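You operate a simulated robot arm through the tools that you are given. There is no shell and no other tool.

Carry out the task below with a simulated robot arm. There is one attempt and no reset: what you move stays moved.

JOB
Zero the counter, then run both bottles on the belt past it to the end.
Fine: push the guide rail to narrow and lift the gate before you start; stop the belt once both stand at the end.

The check looks at the end state, three seconds after you hand in, the way a careful person would. Anything else that was tipped, shoved, dropped, spilled or broken makes it a failure.

ROBOT AND FRAMES
A 7-joint arm with a two-finger parallel gripper, fixed in place. Base frame: the origin is at the foot of the arm, x ahead of it, y to its left, z up. Lengths are in mm, angles in degrees, forces in N, time in s.
With the tool pointing down near the work surface it reaches from about 180 to 760 mm from the base axis. Its first joint turns from -143.0 to 143.0 degrees. Payload 3 kg.
The TCP is the grasp point between the finger pads, 30 mm short of the fingertips. In the tool frame z runs along the fingers and y along their closing line. The gripper opens to 94 mm. The fingers are 28 mm wide and 10 mm thick; the gripper's body (50 by 96 mm) begins 55 mm behind the TCP.
Orientation is that of the tool frame in the base frame, as a unit quaternion [x, y, z, w]. With the fingers straight down and closing along the base's y, the tool's x points along the base's -x, its y along +y and its z along -z.

CONTROLS
- The arm moves only by the tool move_arm. Its argument "rows" is one flat list of numbers, 7 for each row, row after row: the shift along the tool's x, y, z in units of 100 mm (1.0 is 100 mm), then the turn, a rotation vector about the tool's x, y, z in units of 45 degrees (1.0 is 45 degrees), then the finger opening in mm, from 0 to 94. In form: [tx, ty, tz, wx, wy, wz, claw, tx, ty, tz, wx, wy, wz, claw, ...]. A call has 1 to 20 rows; each row is the pose to reach, as a shift and turn from the pose commanded when the call began, along the tool's axes at that moment. A call with a number of a shift or a turn outside -1 to 1 is refused whole. A row lasts 0.2 s, in which the tool goes at most 50 mm and 8.6 degrees; a call with a longer step from one row to the next is refused whole, and so is a gripper value outside its range. Where a pose cannot be reached the arm comes as near as it can. A force on the tool above 90 N (or 10 N above the force at the start of the call, whichever is more), or a blocked arm, ends the call early, and 0.2 s more pass. The fingers move at their own pace (about 72 mm/s each) and stop on an object; they squeeze with about 28 N. The grip force told is the motor's: it shows also when the fingers shut on nothing. Time passes only in rows, and 0.2 s behind the last, so rows that repeat a pose let the fingers close. The reply holds the time, the measured pose of the TCP, the force on the tool along the base axes, the opening and the grip force, in the units named above and with some noise, with the torque about the TCP (base axes, N m) and any sound that the robot's microphone picked up, and new pictures: "pictures" is both (left out), scene, wrist or none.
- Cameras (640 x 400 px; columns grow to the right, rows downward): "scene" is fixed at [220.4, 499.4, 1452.6]; the picture's right is [-0.61, -0.79, 0.00], its down [-0.33, 0.26, -0.91] and it looks along [0.72, -0.55, -0.42] (base axes); focal length 214 px, centre (320, 200). "wrist" rides on the gripper at [76, 14, -103] in the tool frame; the picture's right is [-0.18, 0.98, 0.00], its down [-0.75, -0.14, -0.64] and it looks along [-0.63, -0.12, 0.77] (tool axes); focal length 243 px, centre (320, 200). There is no depth. A picture from a camera that has moved, and an enlarged one, comes with that camera's place and axes in the base frame and with its lens.
- enlarge(camera, box): a new picture of the part [left, top, right, bottom] of that camera's present view, enlarged. The clock stands still meanwhile.
- close_job(): hands the job in; it is judged then, once.

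Nothing tells you positions but the pictures and the camera data. Unless the task says otherwise, let go and move clear before handing in.

The tools are called after "Request:" as a command line: name --argument value ..., lists and objects as JSON in quotes. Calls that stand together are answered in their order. move_arm: Moves the arm, as the interface text tells. Its arguments: {"type":"object","properties":{"rows":{"type":"array","items":{"type":"number"}},"pictures":{"type":"string","enum":["both","scene","wrist","none"]}},"required":["rows"]} The other tools are called the same way: enlarge (camera, box) takes an enlarged picture of a part of a camera's view; close_job () hands the job in.

At the start:

```text
time: 0.0
tool_pos: [414.7, 173.6, 1323.3]
tcp_rot: [0.001, 1.0, 0.0, 0.0]
force: [0.1, 0.0, -0.7]
torque: [0.0, 0.02, -0.04]
width: 94.0
grasp_force: 0.1
```

scene: 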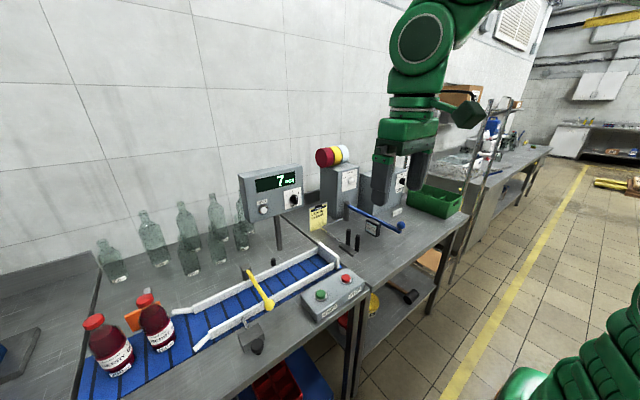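
wrist: 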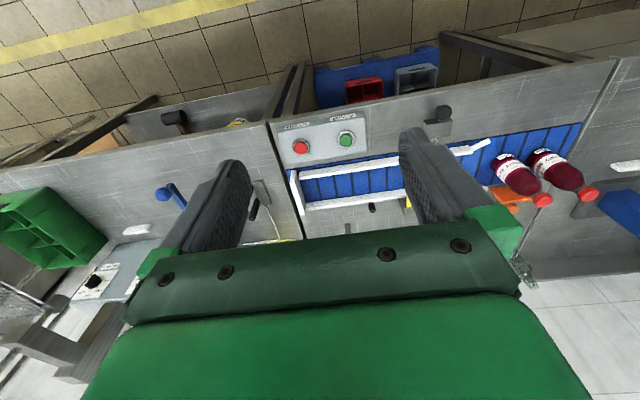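

I see a small conveyor with two red bottles at its near end, a counter display reading 7, a yellow gate lever, a start/stop box and some other levers. I'll enlarge the pictures to locate each item before moving.

Request:
enlarge --camera "scene" --box '[220, 140, 420, 265]'

Request:
enlarge --camera "scene" --box '[60, 240, 220, 400]'

Request:
enlarge --camera "scene" --box '[160, 230, 380, 368]'

Request:
enlarge --camera "wrist" --box '[240, 60, 640, 310]'

```text
3.20 times, centred on (320, 202) of scene
camera zoom: at [220.4, 499.4, 1452.6], right [-0.61, -0.79, 0.0], down [-0.33, 0.26, -0.91], along [0.72, -0.55, -0.42], focal length 686 px, centre (320, 192)
```

zoom: 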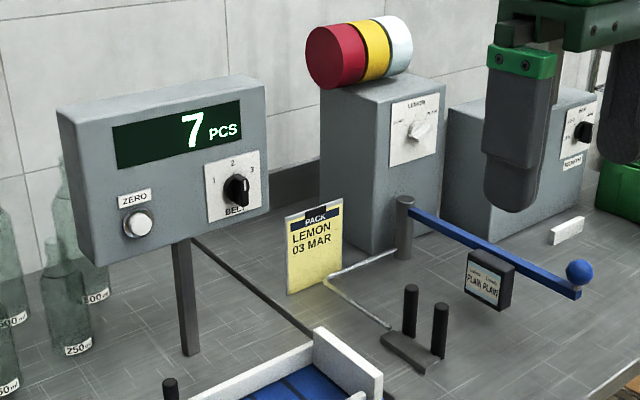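

```text
2.50 times, centred on (140, 320) of scene
camera zoom: at [220.4, 499.4, 1452.6], right [-0.61, -0.79, 0.0], down [-0.33, 0.26, -0.91], along [0.72, -0.55, -0.42], focal length 536 px, centre (770, -100)
```

zoom: 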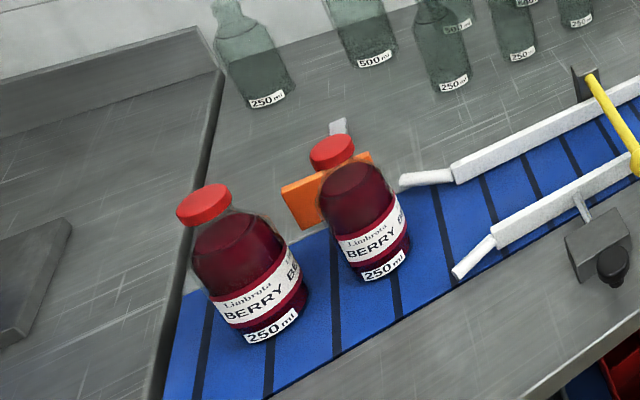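

```text
2.90 times, centred on (270, 299) of scene
camera zoom: at [220.4, 499.4, 1452.6], right [-0.61, -0.79, 0.0], down [-0.33, 0.26, -0.91], along [0.72, -0.55, -0.42], focal length 622 px, centre (465, -87)
```

zoom: 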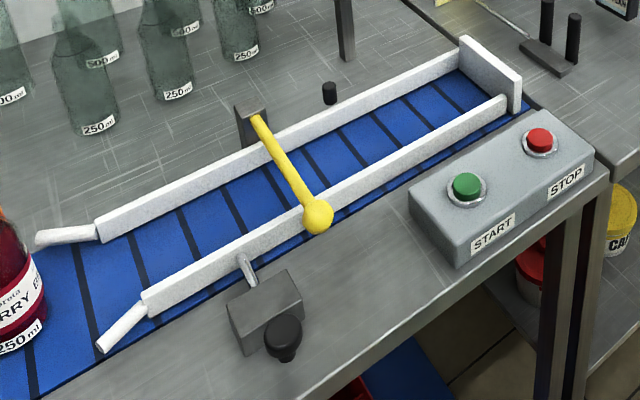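

```text
1.60 times, centred on (440, 185) of wrist
camera zoom: at [337.9, 187.9, 1425.3], right [0.18, 0.98, 0.0], down [0.75, -0.14, 0.64], along [0.63, -0.12, -0.77], focal length 388 px, centre (128, 224)
```

zoom: 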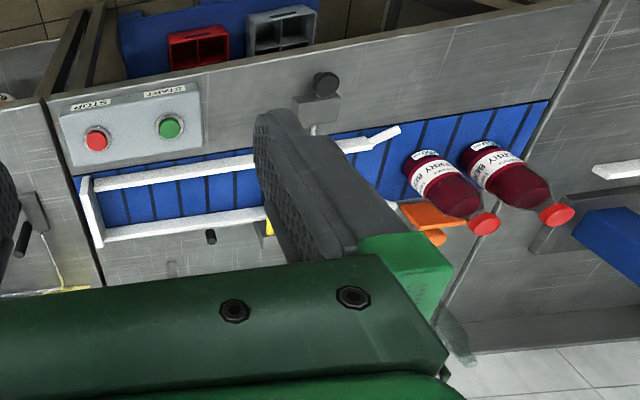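

I triangulate roughly: belt surface z≈850 running along −y at x≈750, START/STOP box near (617, 80–200, 875), and the counter panel behind it at x≈940. I'll tilt the tool forward in free space for a better look at the panel.

Request:
move_arm --rows '[0, 0, 0, 0, -0.167, 0, 94, 0, 0, 0, 0, -0.333, 0, 94, 0, 0, 0, 0, -0.5, 0, 94, 0, 0, 0, 0, -0.667, 0, 94, 0, 0, 0, 0, -0.833, 0, 94, 0, 0, 0, 0, -1.0, 0, 94]'

```text
time: 1.1
tool_pos: [402.4, 194.3, 1332.5]
tcp_rot: [-0.015, 0.966, 0.147, 0.211]
force: [-0.1, 0.7, 0.6]
torque: [-0.03, 0.0, -0.02]
width: 93.9
grasp_force: 0.1
stopped in row 5: the arm was blocked; the commanded pose is now the measured one
camera wrist: at [290.1, 179.8, 1392.9], right [0.08, 0.93, 0.35], down [0.44, -0.35, 0.83], along [0.89, 0.09, -0.44], focal length 243 px, centre (320, 200)
```

scene: 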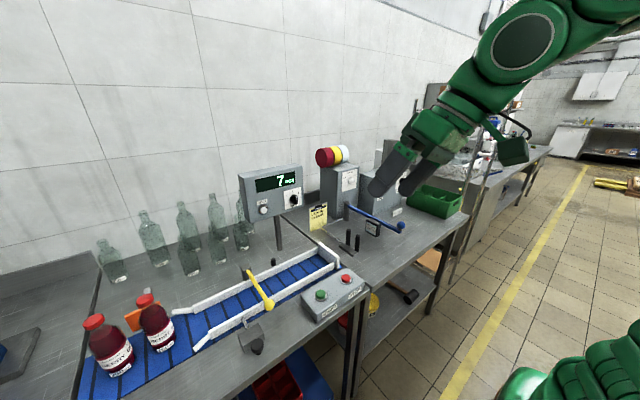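
wrist: 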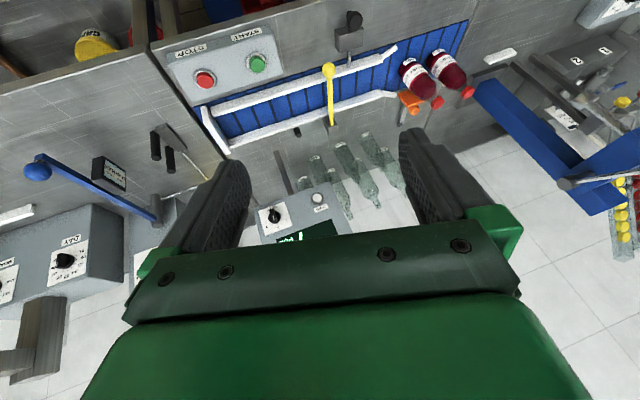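

The arm hit a limit partway through the tilt, but the view is useful. I'll enlarge the details now.

Request:
enlarge --camera "wrist" --box '[230, 160, 420, 279]'

Request:
enlarge --camera "wrist" --box '[150, 0, 350, 125]'

Request:
enlarge --camera "wrist" --box '[300, 0, 500, 125]'

```text
3.36 times, centred on (325, 220) of wrist
camera zoom: at [290.1, 179.8, 1392.9], right [0.08, 0.93, 0.35], down [0.44, -0.35, 0.83], along [0.89, 0.09, -0.44], focal length 816 px, centre (303, 134)
```

zoom: 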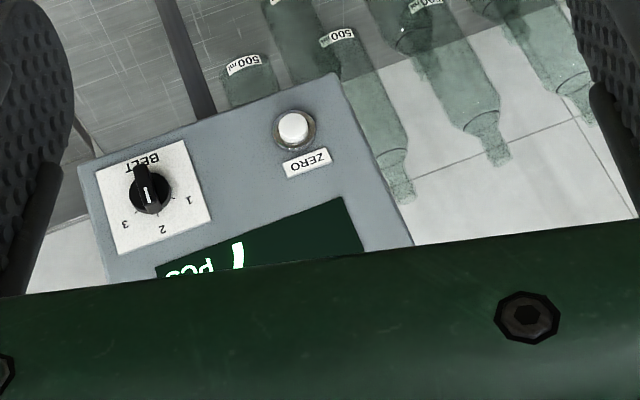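

```text
3.20 times, centred on (250, 62) of wrist
camera zoom: at [290.1, 179.8, 1392.9], right [0.08, 0.93, 0.35], down [0.44, -0.35, 0.83], along [0.89, 0.09, -0.44], focal length 776 px, centre (544, 640)
```

zoom: 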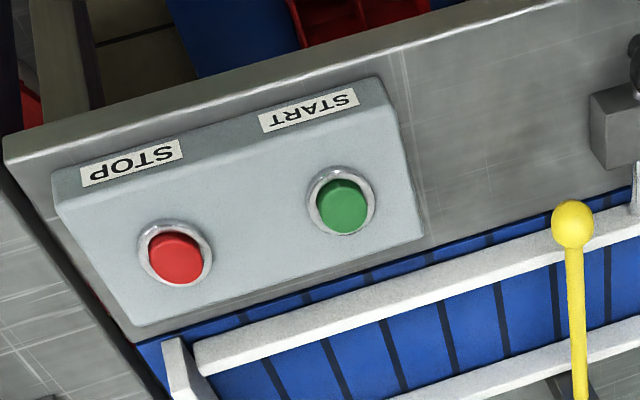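

```text
3.20 times, centred on (400, 62) of wrist
camera zoom: at [290.1, 179.8, 1392.9], right [0.08, 0.93, 0.35], down [0.44, -0.35, 0.83], along [0.89, 0.09, -0.44], focal length 776 px, centre (64, 640)
```

zoom: 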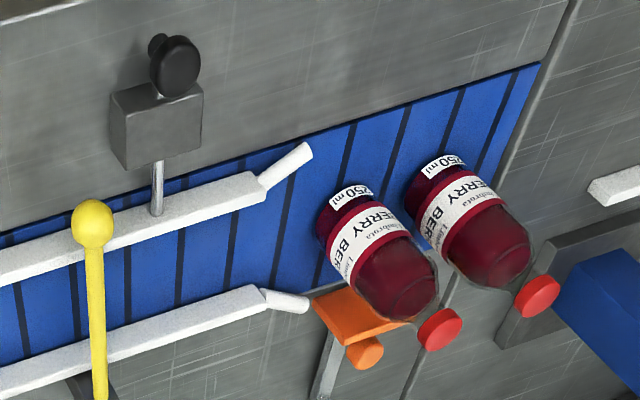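

The rail knob is at about (580, 423, 890), the gate ball at about (655, 353, 915) and the ZERO button at about (908, 238, 1083). I'll return to tool-down while moving forward and lower, where the forward tilt should be reachable.

Request:
move_arm --rows '[-0.11, -0.053, 0.185, 0.076, 0.109, 0.008, 60, -0.22, -0.105, 0.37, 0.152, 0.219, 0.016, 30, -0.33, -0.158, 0.556, 0.228, 0.328, 0.023, 0, -0.44, -0.21, 0.741, 0.304, 0.438, 0.031, 0, -0.55, -0.263, 0.926, 0.38, 0.547, 0.039, 0, -0.55, -0.263, 0.926, 0.38, 0.547, 0.039, 0]' --pictures "none"

```text
time: 2.5
tool_pos: [492.2, 193.0, 1268.0]
tcp_rot: [0.002, 1.0, -0.002, 0.0]
force: [0.3, -0.7, 0.3]
torque: [-0.01, 0.01, -0.03]
width: 0.0
grasp_force: 28.1
```

The pose is restored with the fingers closed. Next I move forward and down with a partial forward tilt.

Request:
move_arm --rows '[-0.3, 0.05, 0.2, 0, 0, 0, 0, -0.6, 0.1, 0.5, 0, 0, 0, 0, -0.95, 0.2, 0.8, 0, -0.15, 0, 0, -0.95, 0.2, 0.9, 0, -0.3, 0, 0, -0.95, 0.2, 0.9, 0, -0.45, 0, 0, -0.95, 0.2, 0.9, 0, -0.6, 0, 0, -0.95, 0.2, 0.9, 0, -0.6, 0, 0]'

```text
time: 4.1
tool_pos: [587.5, 210.7, 1177.0]
tcp_rot: [0.0, 0.972, -0.002, 0.234]
force: [0.6, 0.0, 0.3]
torque: [0.04, -0.01, 0.01]
width: 0.0
grasp_force: 28.0
camera wrist: at [472.3, 226.4, 1233.4], right [0.17, 0.98, 0.08], down [0.38, -0.14, 0.91], along [0.91, -0.12, -0.4], focal length 243 px, centre (320, 200)
```

scene: 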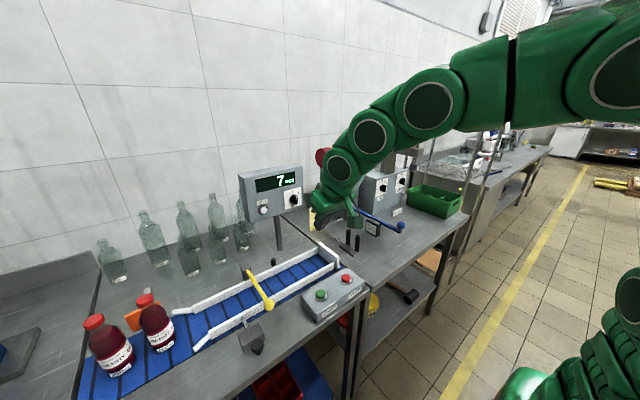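
wrist: 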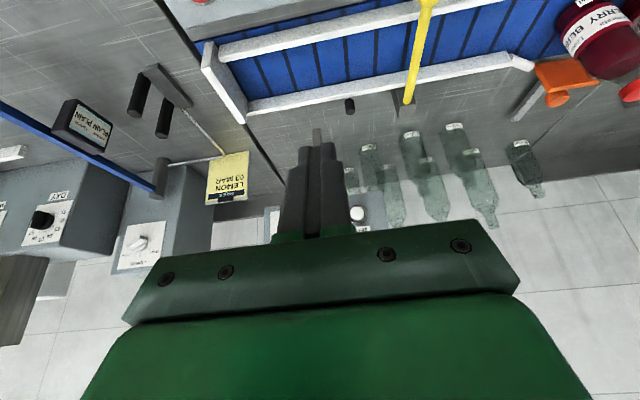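

ZERO triangulates consistently to (908, 238, 1081). I'll continue forward, lining up with y=238 and tilting to about 60°.

Request:
move_arm --rows '[-0.115, 0.054, 0.171, 0, -0.147, 0, 0, -0.23, 0.108, 0.342, 0, -0.293, 0, 0, -0.345, 0.162, 0.513, 0, -0.44, 0, 0, -0.46, 0.216, 0.684, 0, -0.587, 0, 0, -0.575, 0.27, 0.854, 0, -0.733, 0, 0, -0.575, 0.27, 0.854, 0, -0.733, 0, 0]'

```text
time: 5.5
tool_pos: [679.0, 238.9, 1127.5]
tcp_rot: [0.0, 0.866, -0.002, 0.5]
force: [-0.5, -0.1, -0.4]
torque: [-0.02, 0.03, 0.01]
width: 0.0
grasp_force: 28.2
camera wrist: at [550.3, 253.6, 1111.8], right [0.09, 0.98, 0.16], down [-0.18, -0.14, 0.97], along [0.98, -0.12, 0.16], focal length 243 px, centre (320, 200)
```

scene: 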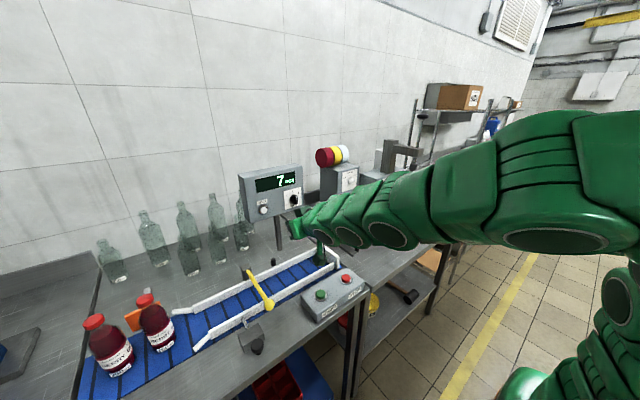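
wrist: 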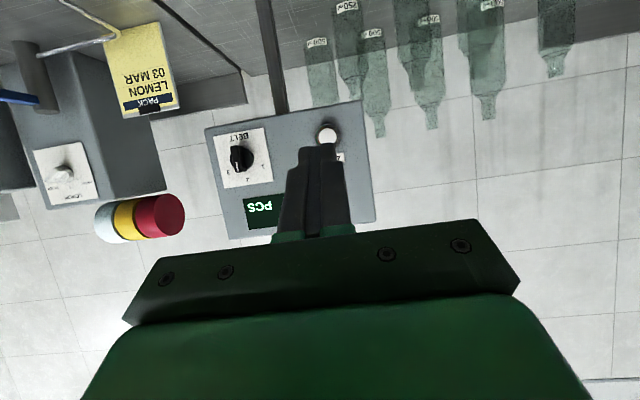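

The path is clear and ZERO is at about (910–925, 236, 1078). I'll advance and tilt to about 80°.

Request:
move_arm --rows '[-0.035, -0.01, 0.326, 0, -0.148, 0, 0, -0.07, -0.02, 0.652, 0, -0.296, 0, 0, -0.104, -0.03, 0.979, 0, -0.444, 0, 0, -0.104, -0.03, 0.979, 0, -0.444, 0, 0]'

```text
time: 6.5
tool_pos: [766.5, 234.9, 1087.0]
tcp_rot: [-0.002, 0.766, -0.001, 0.643]
force: [-0.4, 0.1, 0.1]
torque: [-0.01, 0.0, -0.01]
width: 0.0
grasp_force: 28.1
camera wrist: at [652.4, 249.8, 1029.8], right [0.03, 0.98, 0.18], down [-0.5, -0.14, 0.85], along [0.86, -0.12, 0.49], focal length 243 px, centre (320, 200)
```

scene: 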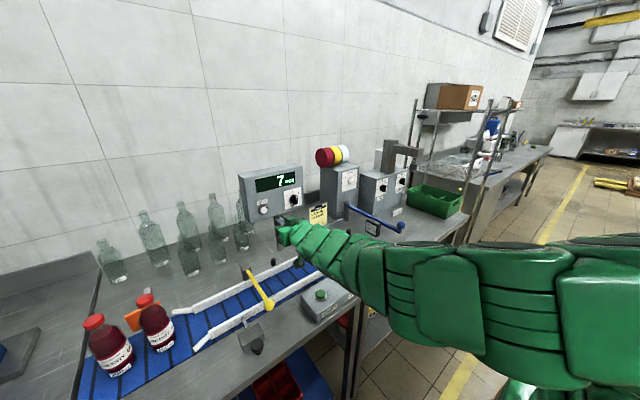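
wrist: 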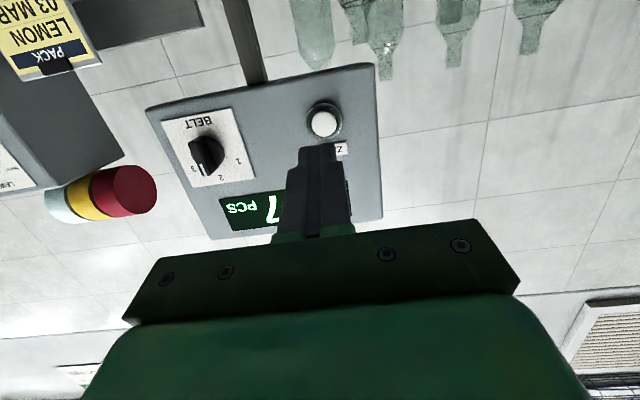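

I'm aligned with ZERO at about (903, 236, 1083). I'll advance straight in, in two stages, and watch the force.

Request:
move_arm --rows '[-0.061, 0.01, 0.345, 0, 0, 0, 0, -0.122, 0.01, 0.69, 0, 0, 0, 0, -0.14, 0.01, 0.79, 0, 0, 0, 0, -0.14, 0.01, 0.79, 0, 0, 0, 0]'

```text
time: 7.5
tool_pos: [848.5, 236.3, 1087.2]
tcp_rot: [-0.001, 0.767, -0.002, 0.642]
force: [-0.6, 0.6, 0.3]
torque: [-0.04, 0.01, -0.01]
width: 0.0
grasp_force: 28.1
camera wrist: at [732.4, 250.6, 1029.2], right [0.03, 0.98, 0.18], down [-0.5, -0.14, 0.85], along [0.86, -0.12, 0.49], focal length 243 px, centre (320, 200)
```

scene: 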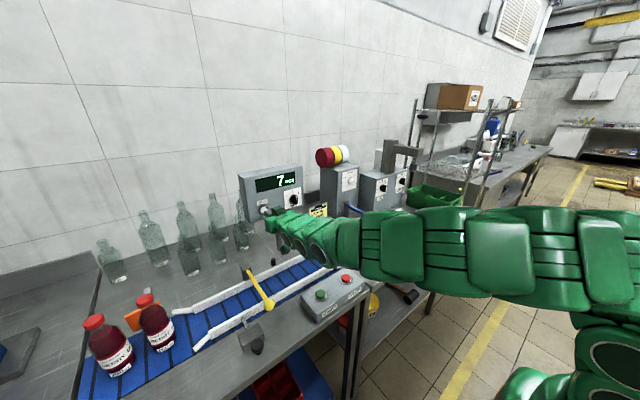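
wrist: 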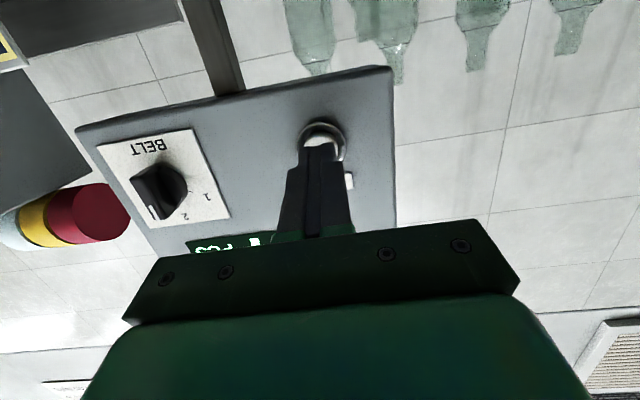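

The tip is about 20 mm from the button. I'll press gently forward in small steps.

Request:
move_arm --rows '[-0.017, 0.0, 0.1, 0, 0, 0, 0, -0.03, 0.0, 0.17, 0, 0, 0, 0, -0.042, 0.0, 0.24, 0, 0, 0, 0, -0.052, 0.0, 0.3, 0, 0, 0, 0]'

```text
time: 8.5
tool_pos: [876.4, 238.1, 1088.9]
tcp_rot: [-0.002, 0.766, -0.002, 0.642]
force: [-59.9, -0.6, -4.0]
torque: [0.46, -0.35, -0.01]
width: 0.0
grasp_force: 28.5
heard: click
camera wrist: at [761.7, 251.5, 1030.0], right [0.03, 0.98, 0.18], down [-0.5, -0.14, 0.85], along [0.87, -0.12, 0.49], focal length 243 px, centre (320, 200)
```

scene: 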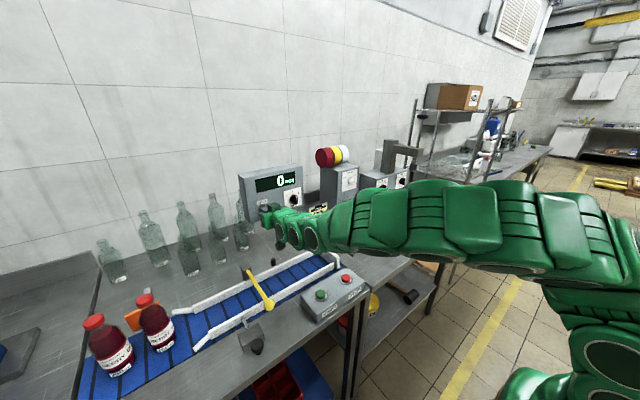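
wrist: 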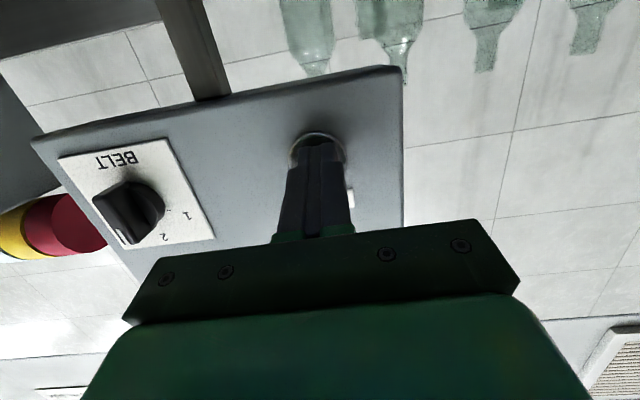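

It clicked and the display reads 0. I'll back straight off.

Request:
move_arm --rows '[0.05, 0, -0.3, 0, 0, 0, 0, 0.11, 0, -0.65, 0, 0, 0, 0, 0.16, 0, -0.98, 0, 0, 0, 0, 0.16, 0, -0.98, 0, 0, 0, 0]'

Request:
enlarge --camera "scene" --box '[220, 150, 340, 225]'

Request:
enlarge --camera "wrist" --box '[120, 60, 400, 235]'

```text
time: 9.5
tool_pos: [778.2, 236.9, 1089.1]
tcp_rot: [-0.001, 0.766, -0.001, 0.643]
force: [0.8, 0.1, 0.4]
torque: [-0.02, -0.02, 0.03]
width: 0.4
grasp_force: 27.6
camera wrist: at [663.2, 250.7, 1030.4], right [0.03, 0.98, 0.18], down [-0.5, -0.14, 0.85], along [0.86, -0.12, 0.49], focal length 243 px, centre (320, 200)
```

scene: 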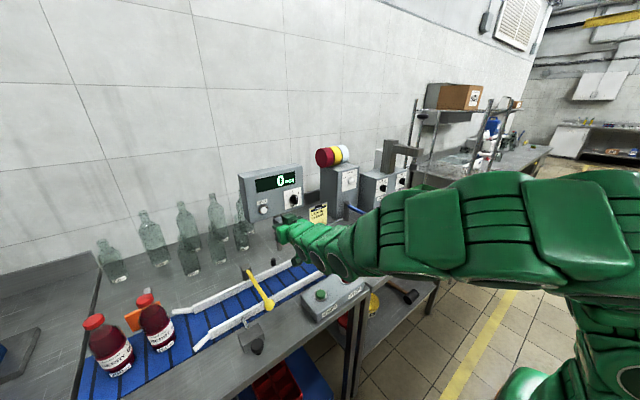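
wrist: 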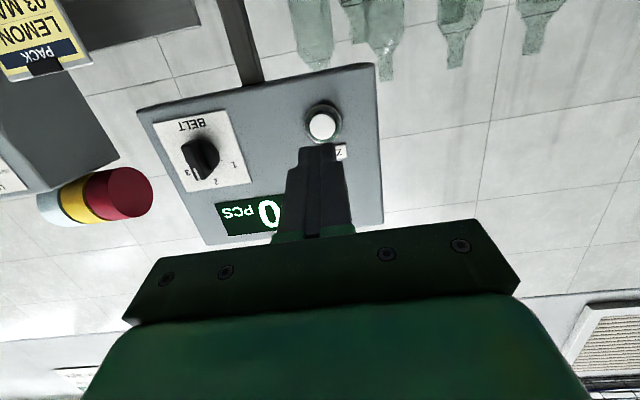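

```text
5.33 times, centred on (280, 188) of scene
camera zoom: at [220.4, 499.4, 1452.6], right [-0.61, -0.79, 0.0], down [-0.33, 0.26, -0.91], along [0.72, -0.55, -0.42], focal length 1144 px, centre (533, 267)
```

zoom: 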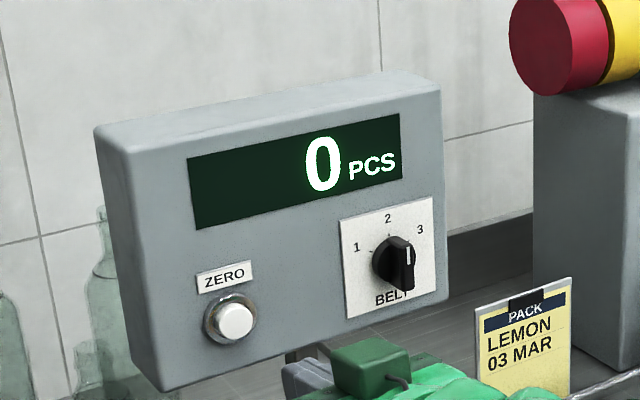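

```text
2.29 times, centred on (260, 148) of wrist
camera zoom: at [663.2, 250.7, 1030.4], right [0.03, 0.98, 0.18], down [-0.5, -0.14, 0.85], along [0.86, -0.12, 0.49], focal length 555 px, centre (457, 320)
```

zoom: 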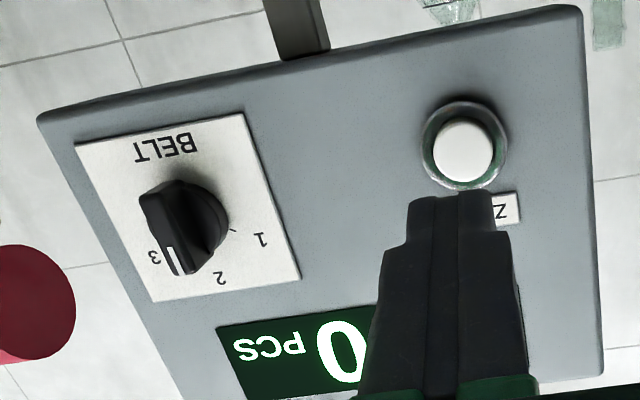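

ZERO is done. Now I retract and return the tool to vertical before heading for the rail knob.

Request:
move_arm --rows '[-0.038, 0, -0.19, 0, 0.178, 0, 0, -0.075, 0, -0.38, 0, 0.356, 0, 0, -0.113, 0, -0.57, 0, 0.533, 0, 0, -0.15, 0, -0.76, 0, 0.711, 0, 0, -0.188, 0, -0.947, 0, 0.889, 0, 0, -0.188, 0, -0.947, 0, 0.889, 0, 0]' --pictures "none"

```text
time: 10.9
tool_pos: [688.9, 237.0, 1124.5]
tcp_rot: [0.0, 0.94, -0.003, 0.341]
force: [0.3, -0.1, 0.7]
torque: [0.02, -0.02, -0.01]
width: 0.3
grasp_force: 28.1
```

Continuing back to vertical while drawing in and shifting toward +y.

Request:
move_arm --rows '[0.153, 0.16, -0.129, 0, 0.178, 0, 0, 0.306, 0.32, -0.257, 0, 0.356, 0, 0, 0.46, 0.48, -0.386, 0, 0.533, 0, 0, 0.613, 0.64, -0.514, 0, 0.711, 0, 0, 0.766, 0.8, -0.643, 0, 0.889, 0, 0, 0.766, 0.8, -0.643, 0, 0.889, 0, 0]' --pictures "none"

```text
time: 12.3
tool_pos: [588.1, 317.2, 1125.0]
tcp_rot: [0.001, 1.0, -0.003, -0.001]
force: [-0.3, -0.9, -0.3]
torque: [-0.02, 0.01, -0.03]
width: 0.0
grasp_force: 28.0
```

Tool is vertical. Next, above and in front (−x side) of the rail knob.

Request:
move_arm --rows '[0.22, 0.23, 0.16, 0, 0, 0, 0, 0.44, 0.47, 0.33, 0, 0, 0, 0, 0.66, 0.7, 0.49, 0, 0, 0, 0, 0.88, 0.93, 0.65, 0, 0, 0, 0, 0.88, 0.93, 0.65, 0, 0, 0, 0]'

```text
time: 13.5
tool_pos: [501.0, 408.9, 1059.0]
tcp_rot: [0.001, 1.0, -0.001, 0.0]
force: [-0.2, 0.5, -0.9]
torque: [0.0, 0.0, -0.03]
width: 0.1
grasp_force: 28.3
camera wrist: at [423.8, 423.7, 1160.1], right [0.19, 0.98, 0.0], down [0.75, -0.14, 0.64], along [0.63, -0.12, -0.77], focal length 243 px, centre (320, 200)
```

scene: 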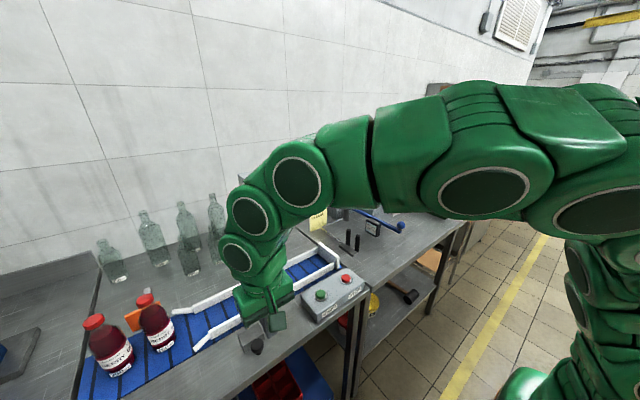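
wrist: 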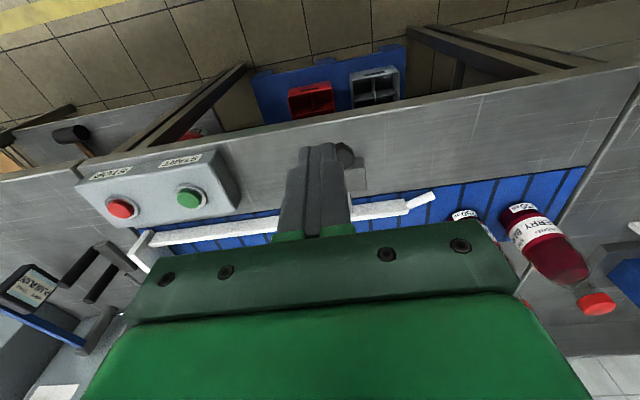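

Request:
enlarge --camera "wrist" --box '[290, 110, 450, 230]'

Request:
enlarge --camera "scene" --box '[190, 280, 310, 370]'

```text
3.33 times, centred on (370, 170) of wrist
camera zoom: at [423.8, 423.7, 1160.1], right [0.19, 0.98, 0.0], down [0.75, -0.14, 0.64], along [0.63, -0.12, -0.77], focal length 809 px, centre (153, 300)
```

zoom: 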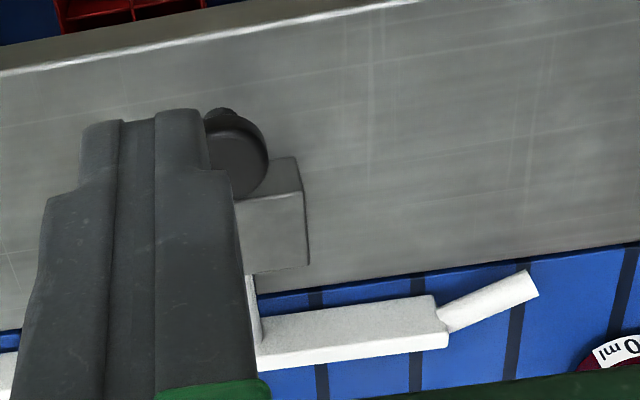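

```text
4.44 times, centred on (250, 325) of scene
camera zoom: at [220.4, 499.4, 1452.6], right [-0.61, -0.79, 0.0], down [-0.33, 0.26, -0.91], along [0.72, -0.55, -0.42], focal length 953 px, centre (631, -356)
```

zoom: 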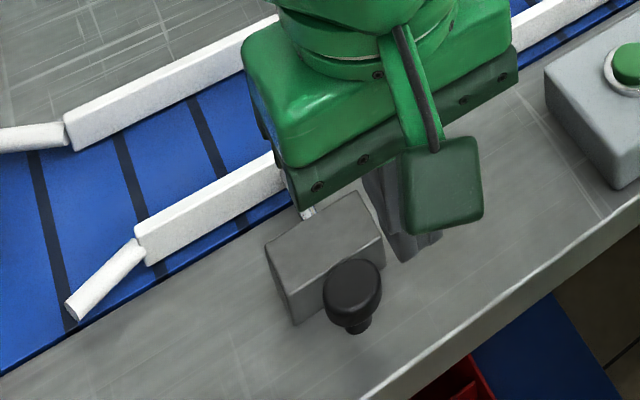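

The rail knob sits at about (581, 424, 888). I'll descend in front of it (x≈515) in two steps.

Request:
move_arm --rows '[-0.04, 0.05, 0.32, 0, 0, 0, 0, -0.08, 0.1, 0.64, 0, 0, 0, 0, -0.12, 0.15, 0.96, 0, 0, 0, 0, -0.12, 0.15, 0.96, 0, 0, 0, 0]'

Request:
enlarge --camera "scene" --box '[190, 280, 310, 370]'

Request:
enlarge --camera "wrist" --box '[240, 80, 440, 230]'

```text
time: 14.5
tool_pos: [513.2, 423.7, 963.2]
tcp_rot: [0.0, 1.0, -0.001, -0.001]
force: [0.3, -0.4, -0.3]
torque: [0.0, 0.01, -0.01]
width: 0.2
grasp_force: 27.7
camera wrist: at [435.3, 438.6, 1064.1], right [0.19, 0.98, 0.0], down [0.75, -0.14, 0.64], along [0.63, -0.12, -0.77], focal length 243 px, centre (320, 200)
```

scene: 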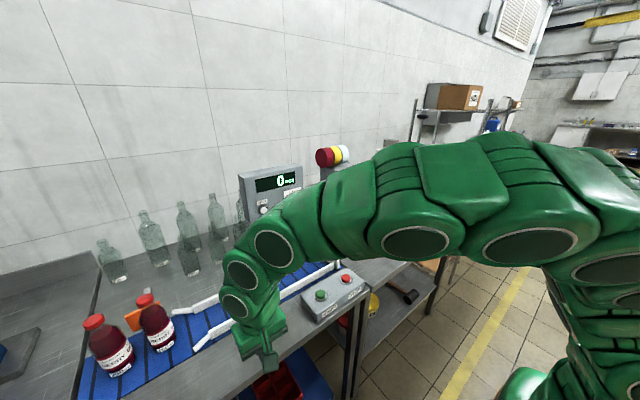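
wrist: 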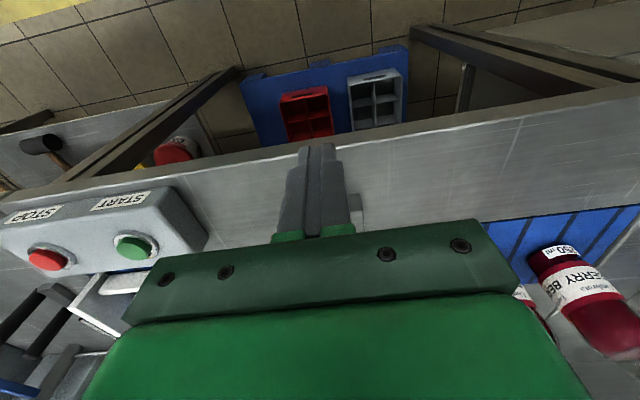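

```text
4.44 times, centred on (250, 325) of scene
camera zoom: at [220.4, 499.4, 1452.6], right [-0.61, -0.79, 0.0], down [-0.33, 0.26, -0.91], along [0.72, -0.55, -0.42], focal length 953 px, centre (631, -356)
```

zoom: 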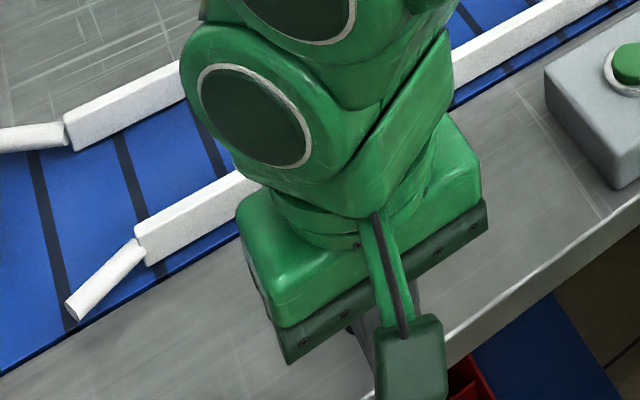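

```text
2.67 times, centred on (340, 155) of wrist
camera zoom: at [435.3, 438.6, 1064.1], right [0.19, 0.98, 0.0], down [0.75, -0.14, 0.64], along [0.63, -0.12, -0.77], focal length 647 px, centre (267, 320)
```

zoom: 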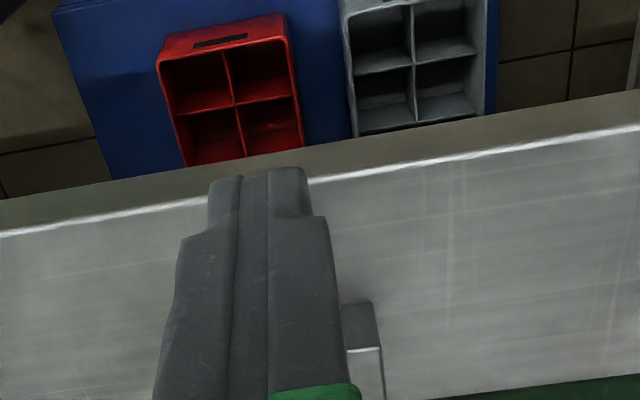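

The fingers hang just in front of the table edge (edge x≈551). I'll lower to knob height, then come forward to just short of it.

Request:
move_arm --rows '[0, 0, 0.2, 0, 0, 0, 0, 0, 0, 0.4, 0, 0, 0, 0, 0, 0, 0.6, 0, 0, 0, 0, 0, 0, 0.6, 0, 0, 0, 0, -0.1, 0, 0.6, 0, 0, 0, 0, -0.2, 0, 0.6, 0, 0, 0, 0, -0.2, 0, 0.6, 0, 0, 0, 0]'

Request:
enlarge --camera "wrist" --box '[240, 80, 440, 230]'

Request:
enlarge --camera "scene" --box '[190, 280, 310, 370]'

```text
time: 16.1
tool_pos: [532.5, 424.1, 903.7]
tcp_rot: [0.001, 1.0, -0.002, -0.001]
force: [-0.1, -0.5, 0.5]
torque: [0.0, -0.02, 0.0]
width: 0.0
grasp_force: 28.3
camera wrist: at [455.9, 438.8, 1004.6], right [0.19, 0.98, 0.0], down [0.75, -0.14, 0.64], along [0.63, -0.12, -0.77], focal length 243 px, centre (320, 200)
```

scene: 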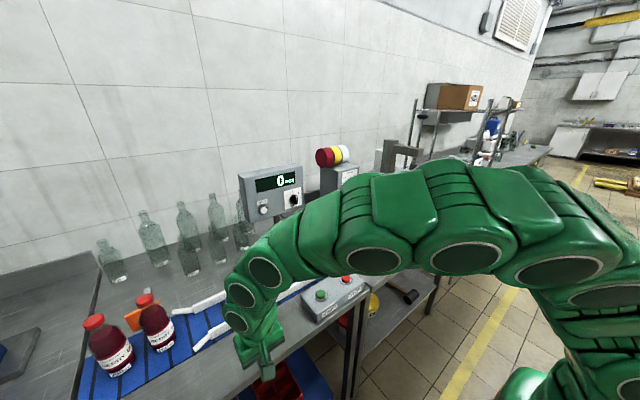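
wrist: 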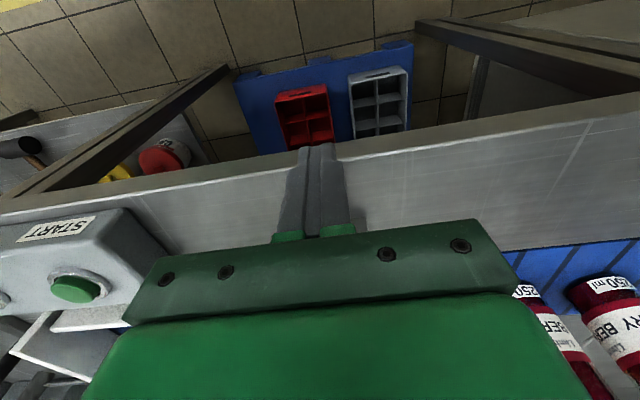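

```text
2.67 times, centred on (340, 155) of wrist
camera zoom: at [455.9, 438.8, 1004.6], right [0.19, 0.98, 0.0], down [0.75, -0.14, 0.64], along [0.63, -0.12, -0.77], focal length 647 px, centre (267, 320)
```

zoom: 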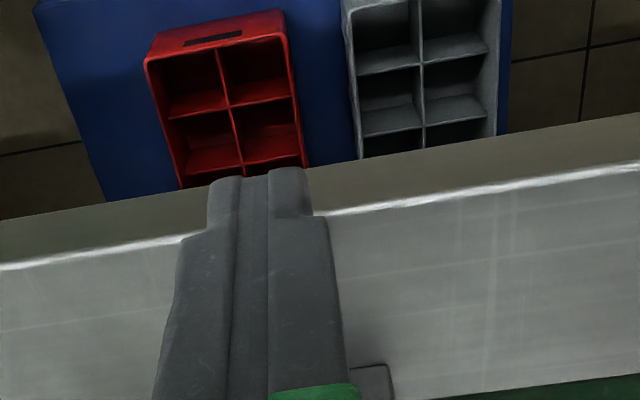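

```text
4.44 times, centred on (250, 325) of scene
camera zoom: at [220.4, 499.4, 1452.6], right [-0.61, -0.79, 0.0], down [-0.33, 0.26, -0.91], along [0.72, -0.55, -0.42], focal length 953 px, centre (631, -356)
```

zoom: 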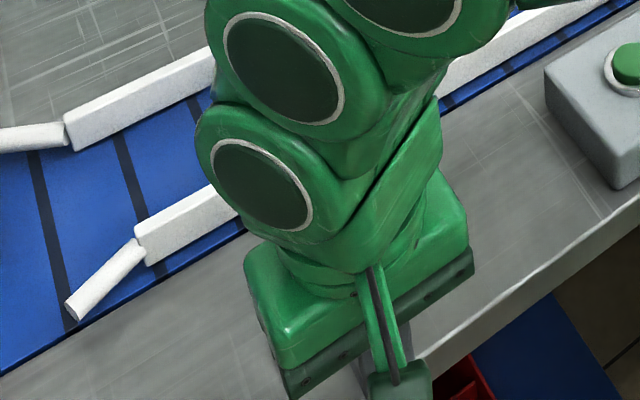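

No contact yet. I'll push forward (+x) in small steps and watch the rail end in the scene picture.

Request:
move_arm --rows '[-0.08, 0, 0, 0, 0, 0, 0, -0.16, 0, 0, 0, 0, 0, 0, -0.24, 0, 0, 0, 0, 0, 0, -0.32, 0, 0, 0, 0, 0, 0]'

Request:
enlarge --camera "scene" --box '[190, 280, 310, 370]'

```text
time: 17.1
tool_pos: [564.8, 423.1, 902.4]
tcp_rot: [0.0, 1.0, -0.003, -0.002]
force: [-4.5, 0.7, -0.9]
torque: [0.01, 0.06, 0.02]
width: 0.0
grasp_force: 27.5
camera wrist: at [487.7, 438.5, 1003.9], right [0.19, 0.98, -0.01], down [0.76, -0.14, 0.64], along [0.63, -0.12, -0.77], focal length 243 px, centre (320, 200)
```

scene: 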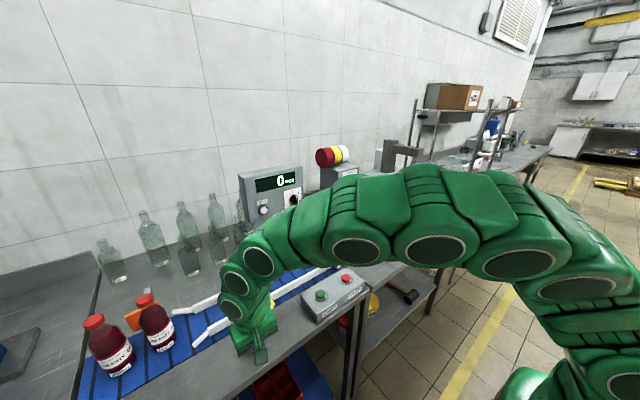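
wrist: 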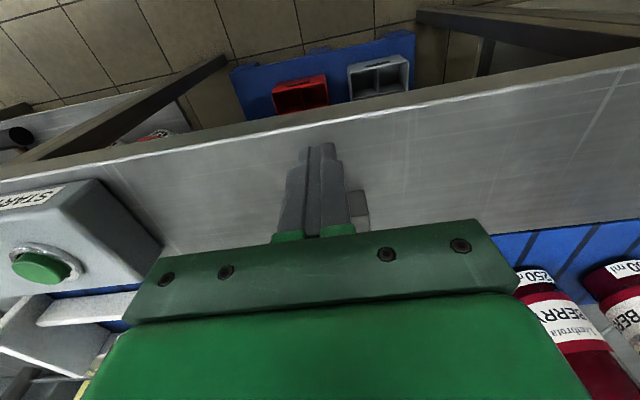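

```text
4.44 times, centred on (250, 325) of scene
camera zoom: at [220.4, 499.4, 1452.6], right [-0.61, -0.79, 0.0], down [-0.33, 0.26, -0.91], along [0.72, -0.55, -0.42], focal length 953 px, centre (631, -356)
```

zoom: 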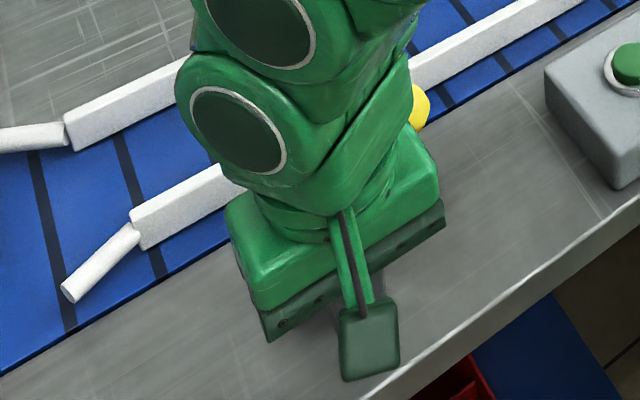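

The rail is moving in with light force. Continuing the push until it reaches its stop.

Request:
move_arm --rows '[-0.07, 0, 0, 0, 0, 0, 0, -0.14, 0, 0, 0, 0, 0, 0, -0.21, 0, 0, 0, 0, 0, 0, -0.28, 0, 0, 0, 0, 0, 0]'

Request:
enlarge --camera "scene" --box '[190, 280, 310, 370]'

```text
time: 18.0
tool_pos: [583.6, 425.4, 902.6]
tcp_rot: [0.0, 1.0, -0.004, -0.008]
force: [-21.7, 0.4, 5.5]
torque: [-0.1, 0.25, -0.07]
width: 0.0
grasp_force: 28.1
stopped in row 4: the force on the tool passed its limit at 108 N (the readings are from after the stop); the commanded pose is now the measured one
camera wrist: at [507.3, 440.4, 1004.4], right [0.18, 0.98, -0.01], down [0.76, -0.14, 0.63], along [0.62, -0.12, -0.77], focal length 243 px, centre (320, 200)
```

scene: 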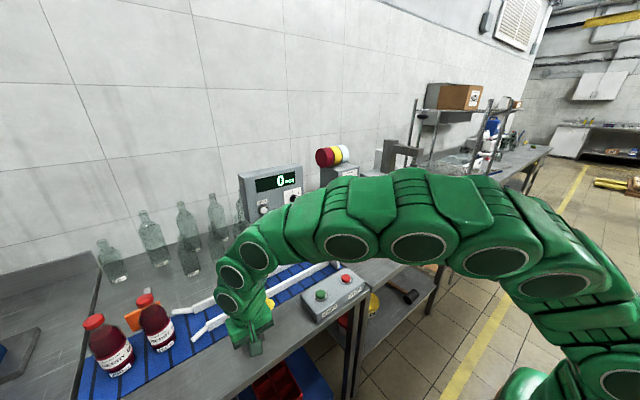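
wrist: 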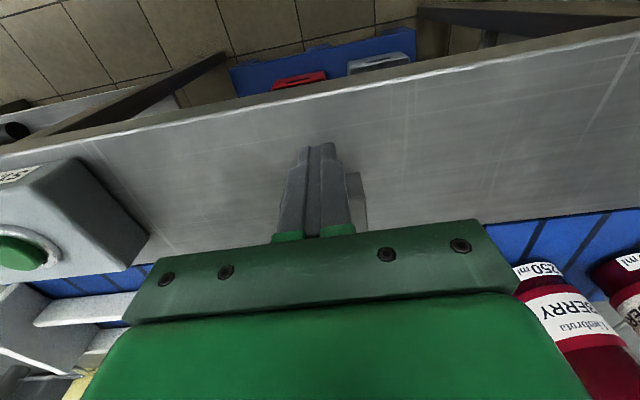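

```text
4.44 times, centred on (250, 325) of scene
camera zoom: at [220.4, 499.4, 1452.6], right [-0.61, -0.79, 0.0], down [-0.33, 0.26, -0.91], along [0.72, -0.55, -0.42], focal length 953 px, centre (631, -356)
```

zoom: 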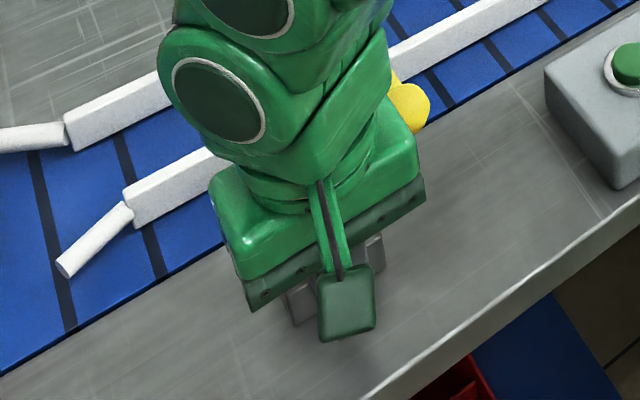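

The rail hit its stop, about 30 mm in. I'll back off and rise to verify it stays.

Request:
move_arm --rows '[0.25, 0, 0, 0, 0, 0, 0, 0.5, 0, -0.05, 0, 0, 0, 0, 0.6, 0, -0.35, 0, 0, 0, 0, 0.6, -0.1, -0.7, 0, 0, 0, 0, 0.6, -0.3, -1.0, 0, 0, 0, 0, 0.6, -0.3, -1.0, 0, 0, 0, 0]' --pictures "none"

Request:
move_arm --rows '[0, -0.3, -0.1, 0, 0, 0, 0, 0, -0.6, -0.2, 0, 0, 0, 60, 0, -0.6, -0.3, 0, 0, 0, 94]'

Request:
enlarge --camera "wrist" --box '[240, 100, 480, 250]'

Request:
enlarge --camera "scene" --box '[150, 230, 350, 370]'

```text
time: 19.4
tool_pos: [525.8, 394.6, 1004.6]
tcp_rot: [0.0, 1.0, -0.005, -0.006]
force: [-0.2, -0.4, -0.5]
torque: [-0.01, 0.0, -0.02]
width: 0.0
grasp_force: 28.0
```

```text
time: 20.2
tool_pos: [525.4, 335.9, 1034.3]
tcp_rot: [0.001, 1.0, -0.004, -0.006]
force: [-0.2, 0.7, -0.7]
torque: [-0.02, 0.05, 0.0]
width: 79.8
grasp_force: 0.0
camera wrist: at [450.5, 350.7, 1136.8], right [0.18, 0.98, -0.01], down [0.76, -0.14, 0.63], along [0.62, -0.12, -0.77], focal length 243 px, centre (320, 200)
```

scene: 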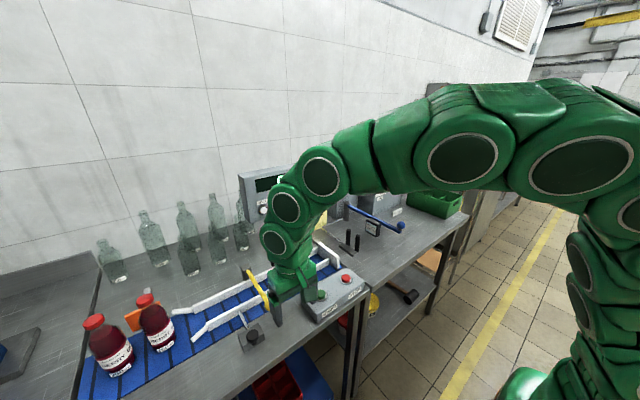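
wrist: 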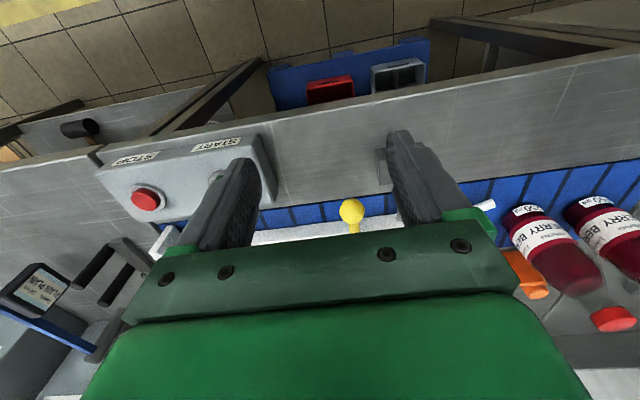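

```text
2.67 times, centred on (360, 175) of wrist
camera zoom: at [450.5, 350.7, 1136.8], right [0.18, 0.98, -0.01], down [0.76, -0.14, 0.63], along [0.62, -0.12, -0.77], focal length 647 px, centre (213, 267)
```

zoom: 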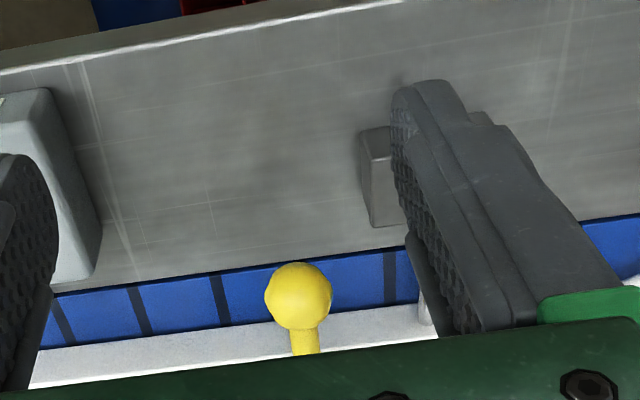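

```text
2.86 times, centred on (250, 300) of scene
camera zoom: at [220.4, 499.4, 1452.6], right [-0.61, -0.79, 0.0], down [-0.33, 0.26, -0.91], along [0.72, -0.55, -0.42], focal length 613 px, centre (520, -86)
```

zoom: 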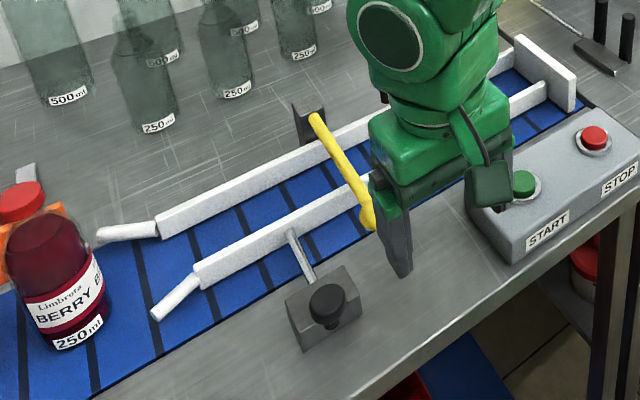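

The rail is narrow and the knob rests against its block. The gate ball is at about (657, 352, 911), with its hinge near (823, 352, 913). I'll move above the ball with the fingers open.

Request:
move_arm --rows '[-0.25, 0.04, 0.1, 0, 0, 0, 70, -0.5, 0.08, 0.2, 0, 0, 0, 70, -0.75, 0.12, 0.3, 0, 0, 0, 70, -0.98, 0.155, 0.4, 0, 0, 0, 70, -0.98, 0.155, 0.4, 0, 0, 0, 70]'

```text
time: 21.4
tool_pos: [623.3, 351.4, 992.9]
tcp_rot: [0.0, 1.0, -0.004, -0.005]
force: [0.7, -0.6, 0.4]
torque: [-0.03, 0.0, 0.03]
width: 70.0
grasp_force: 0.1
camera wrist: at [547.4, 366.1, 1094.5], right [0.18, 0.98, -0.01], down [0.76, -0.14, 0.63], along [0.62, -0.12, -0.77], focal length 243 px, centre (320, 200)
```

scene: 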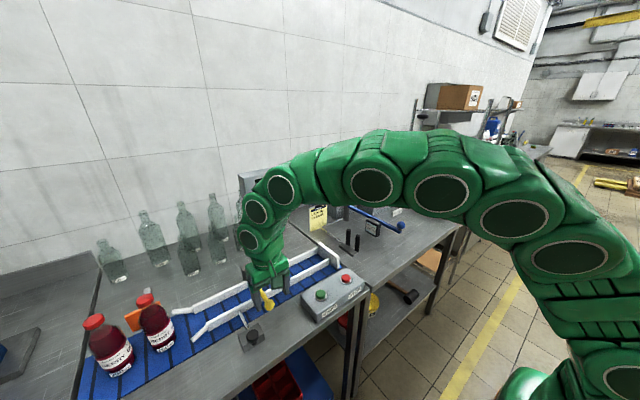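
wrist: 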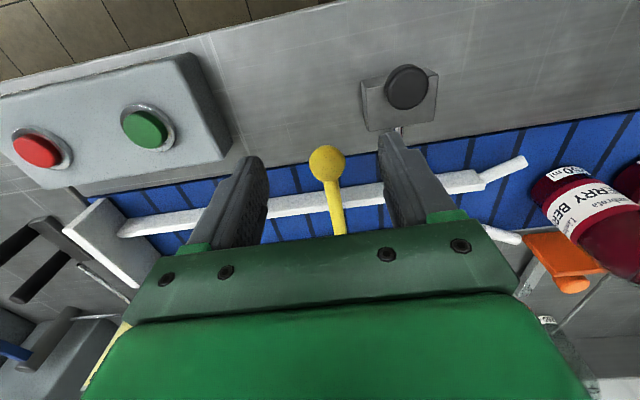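

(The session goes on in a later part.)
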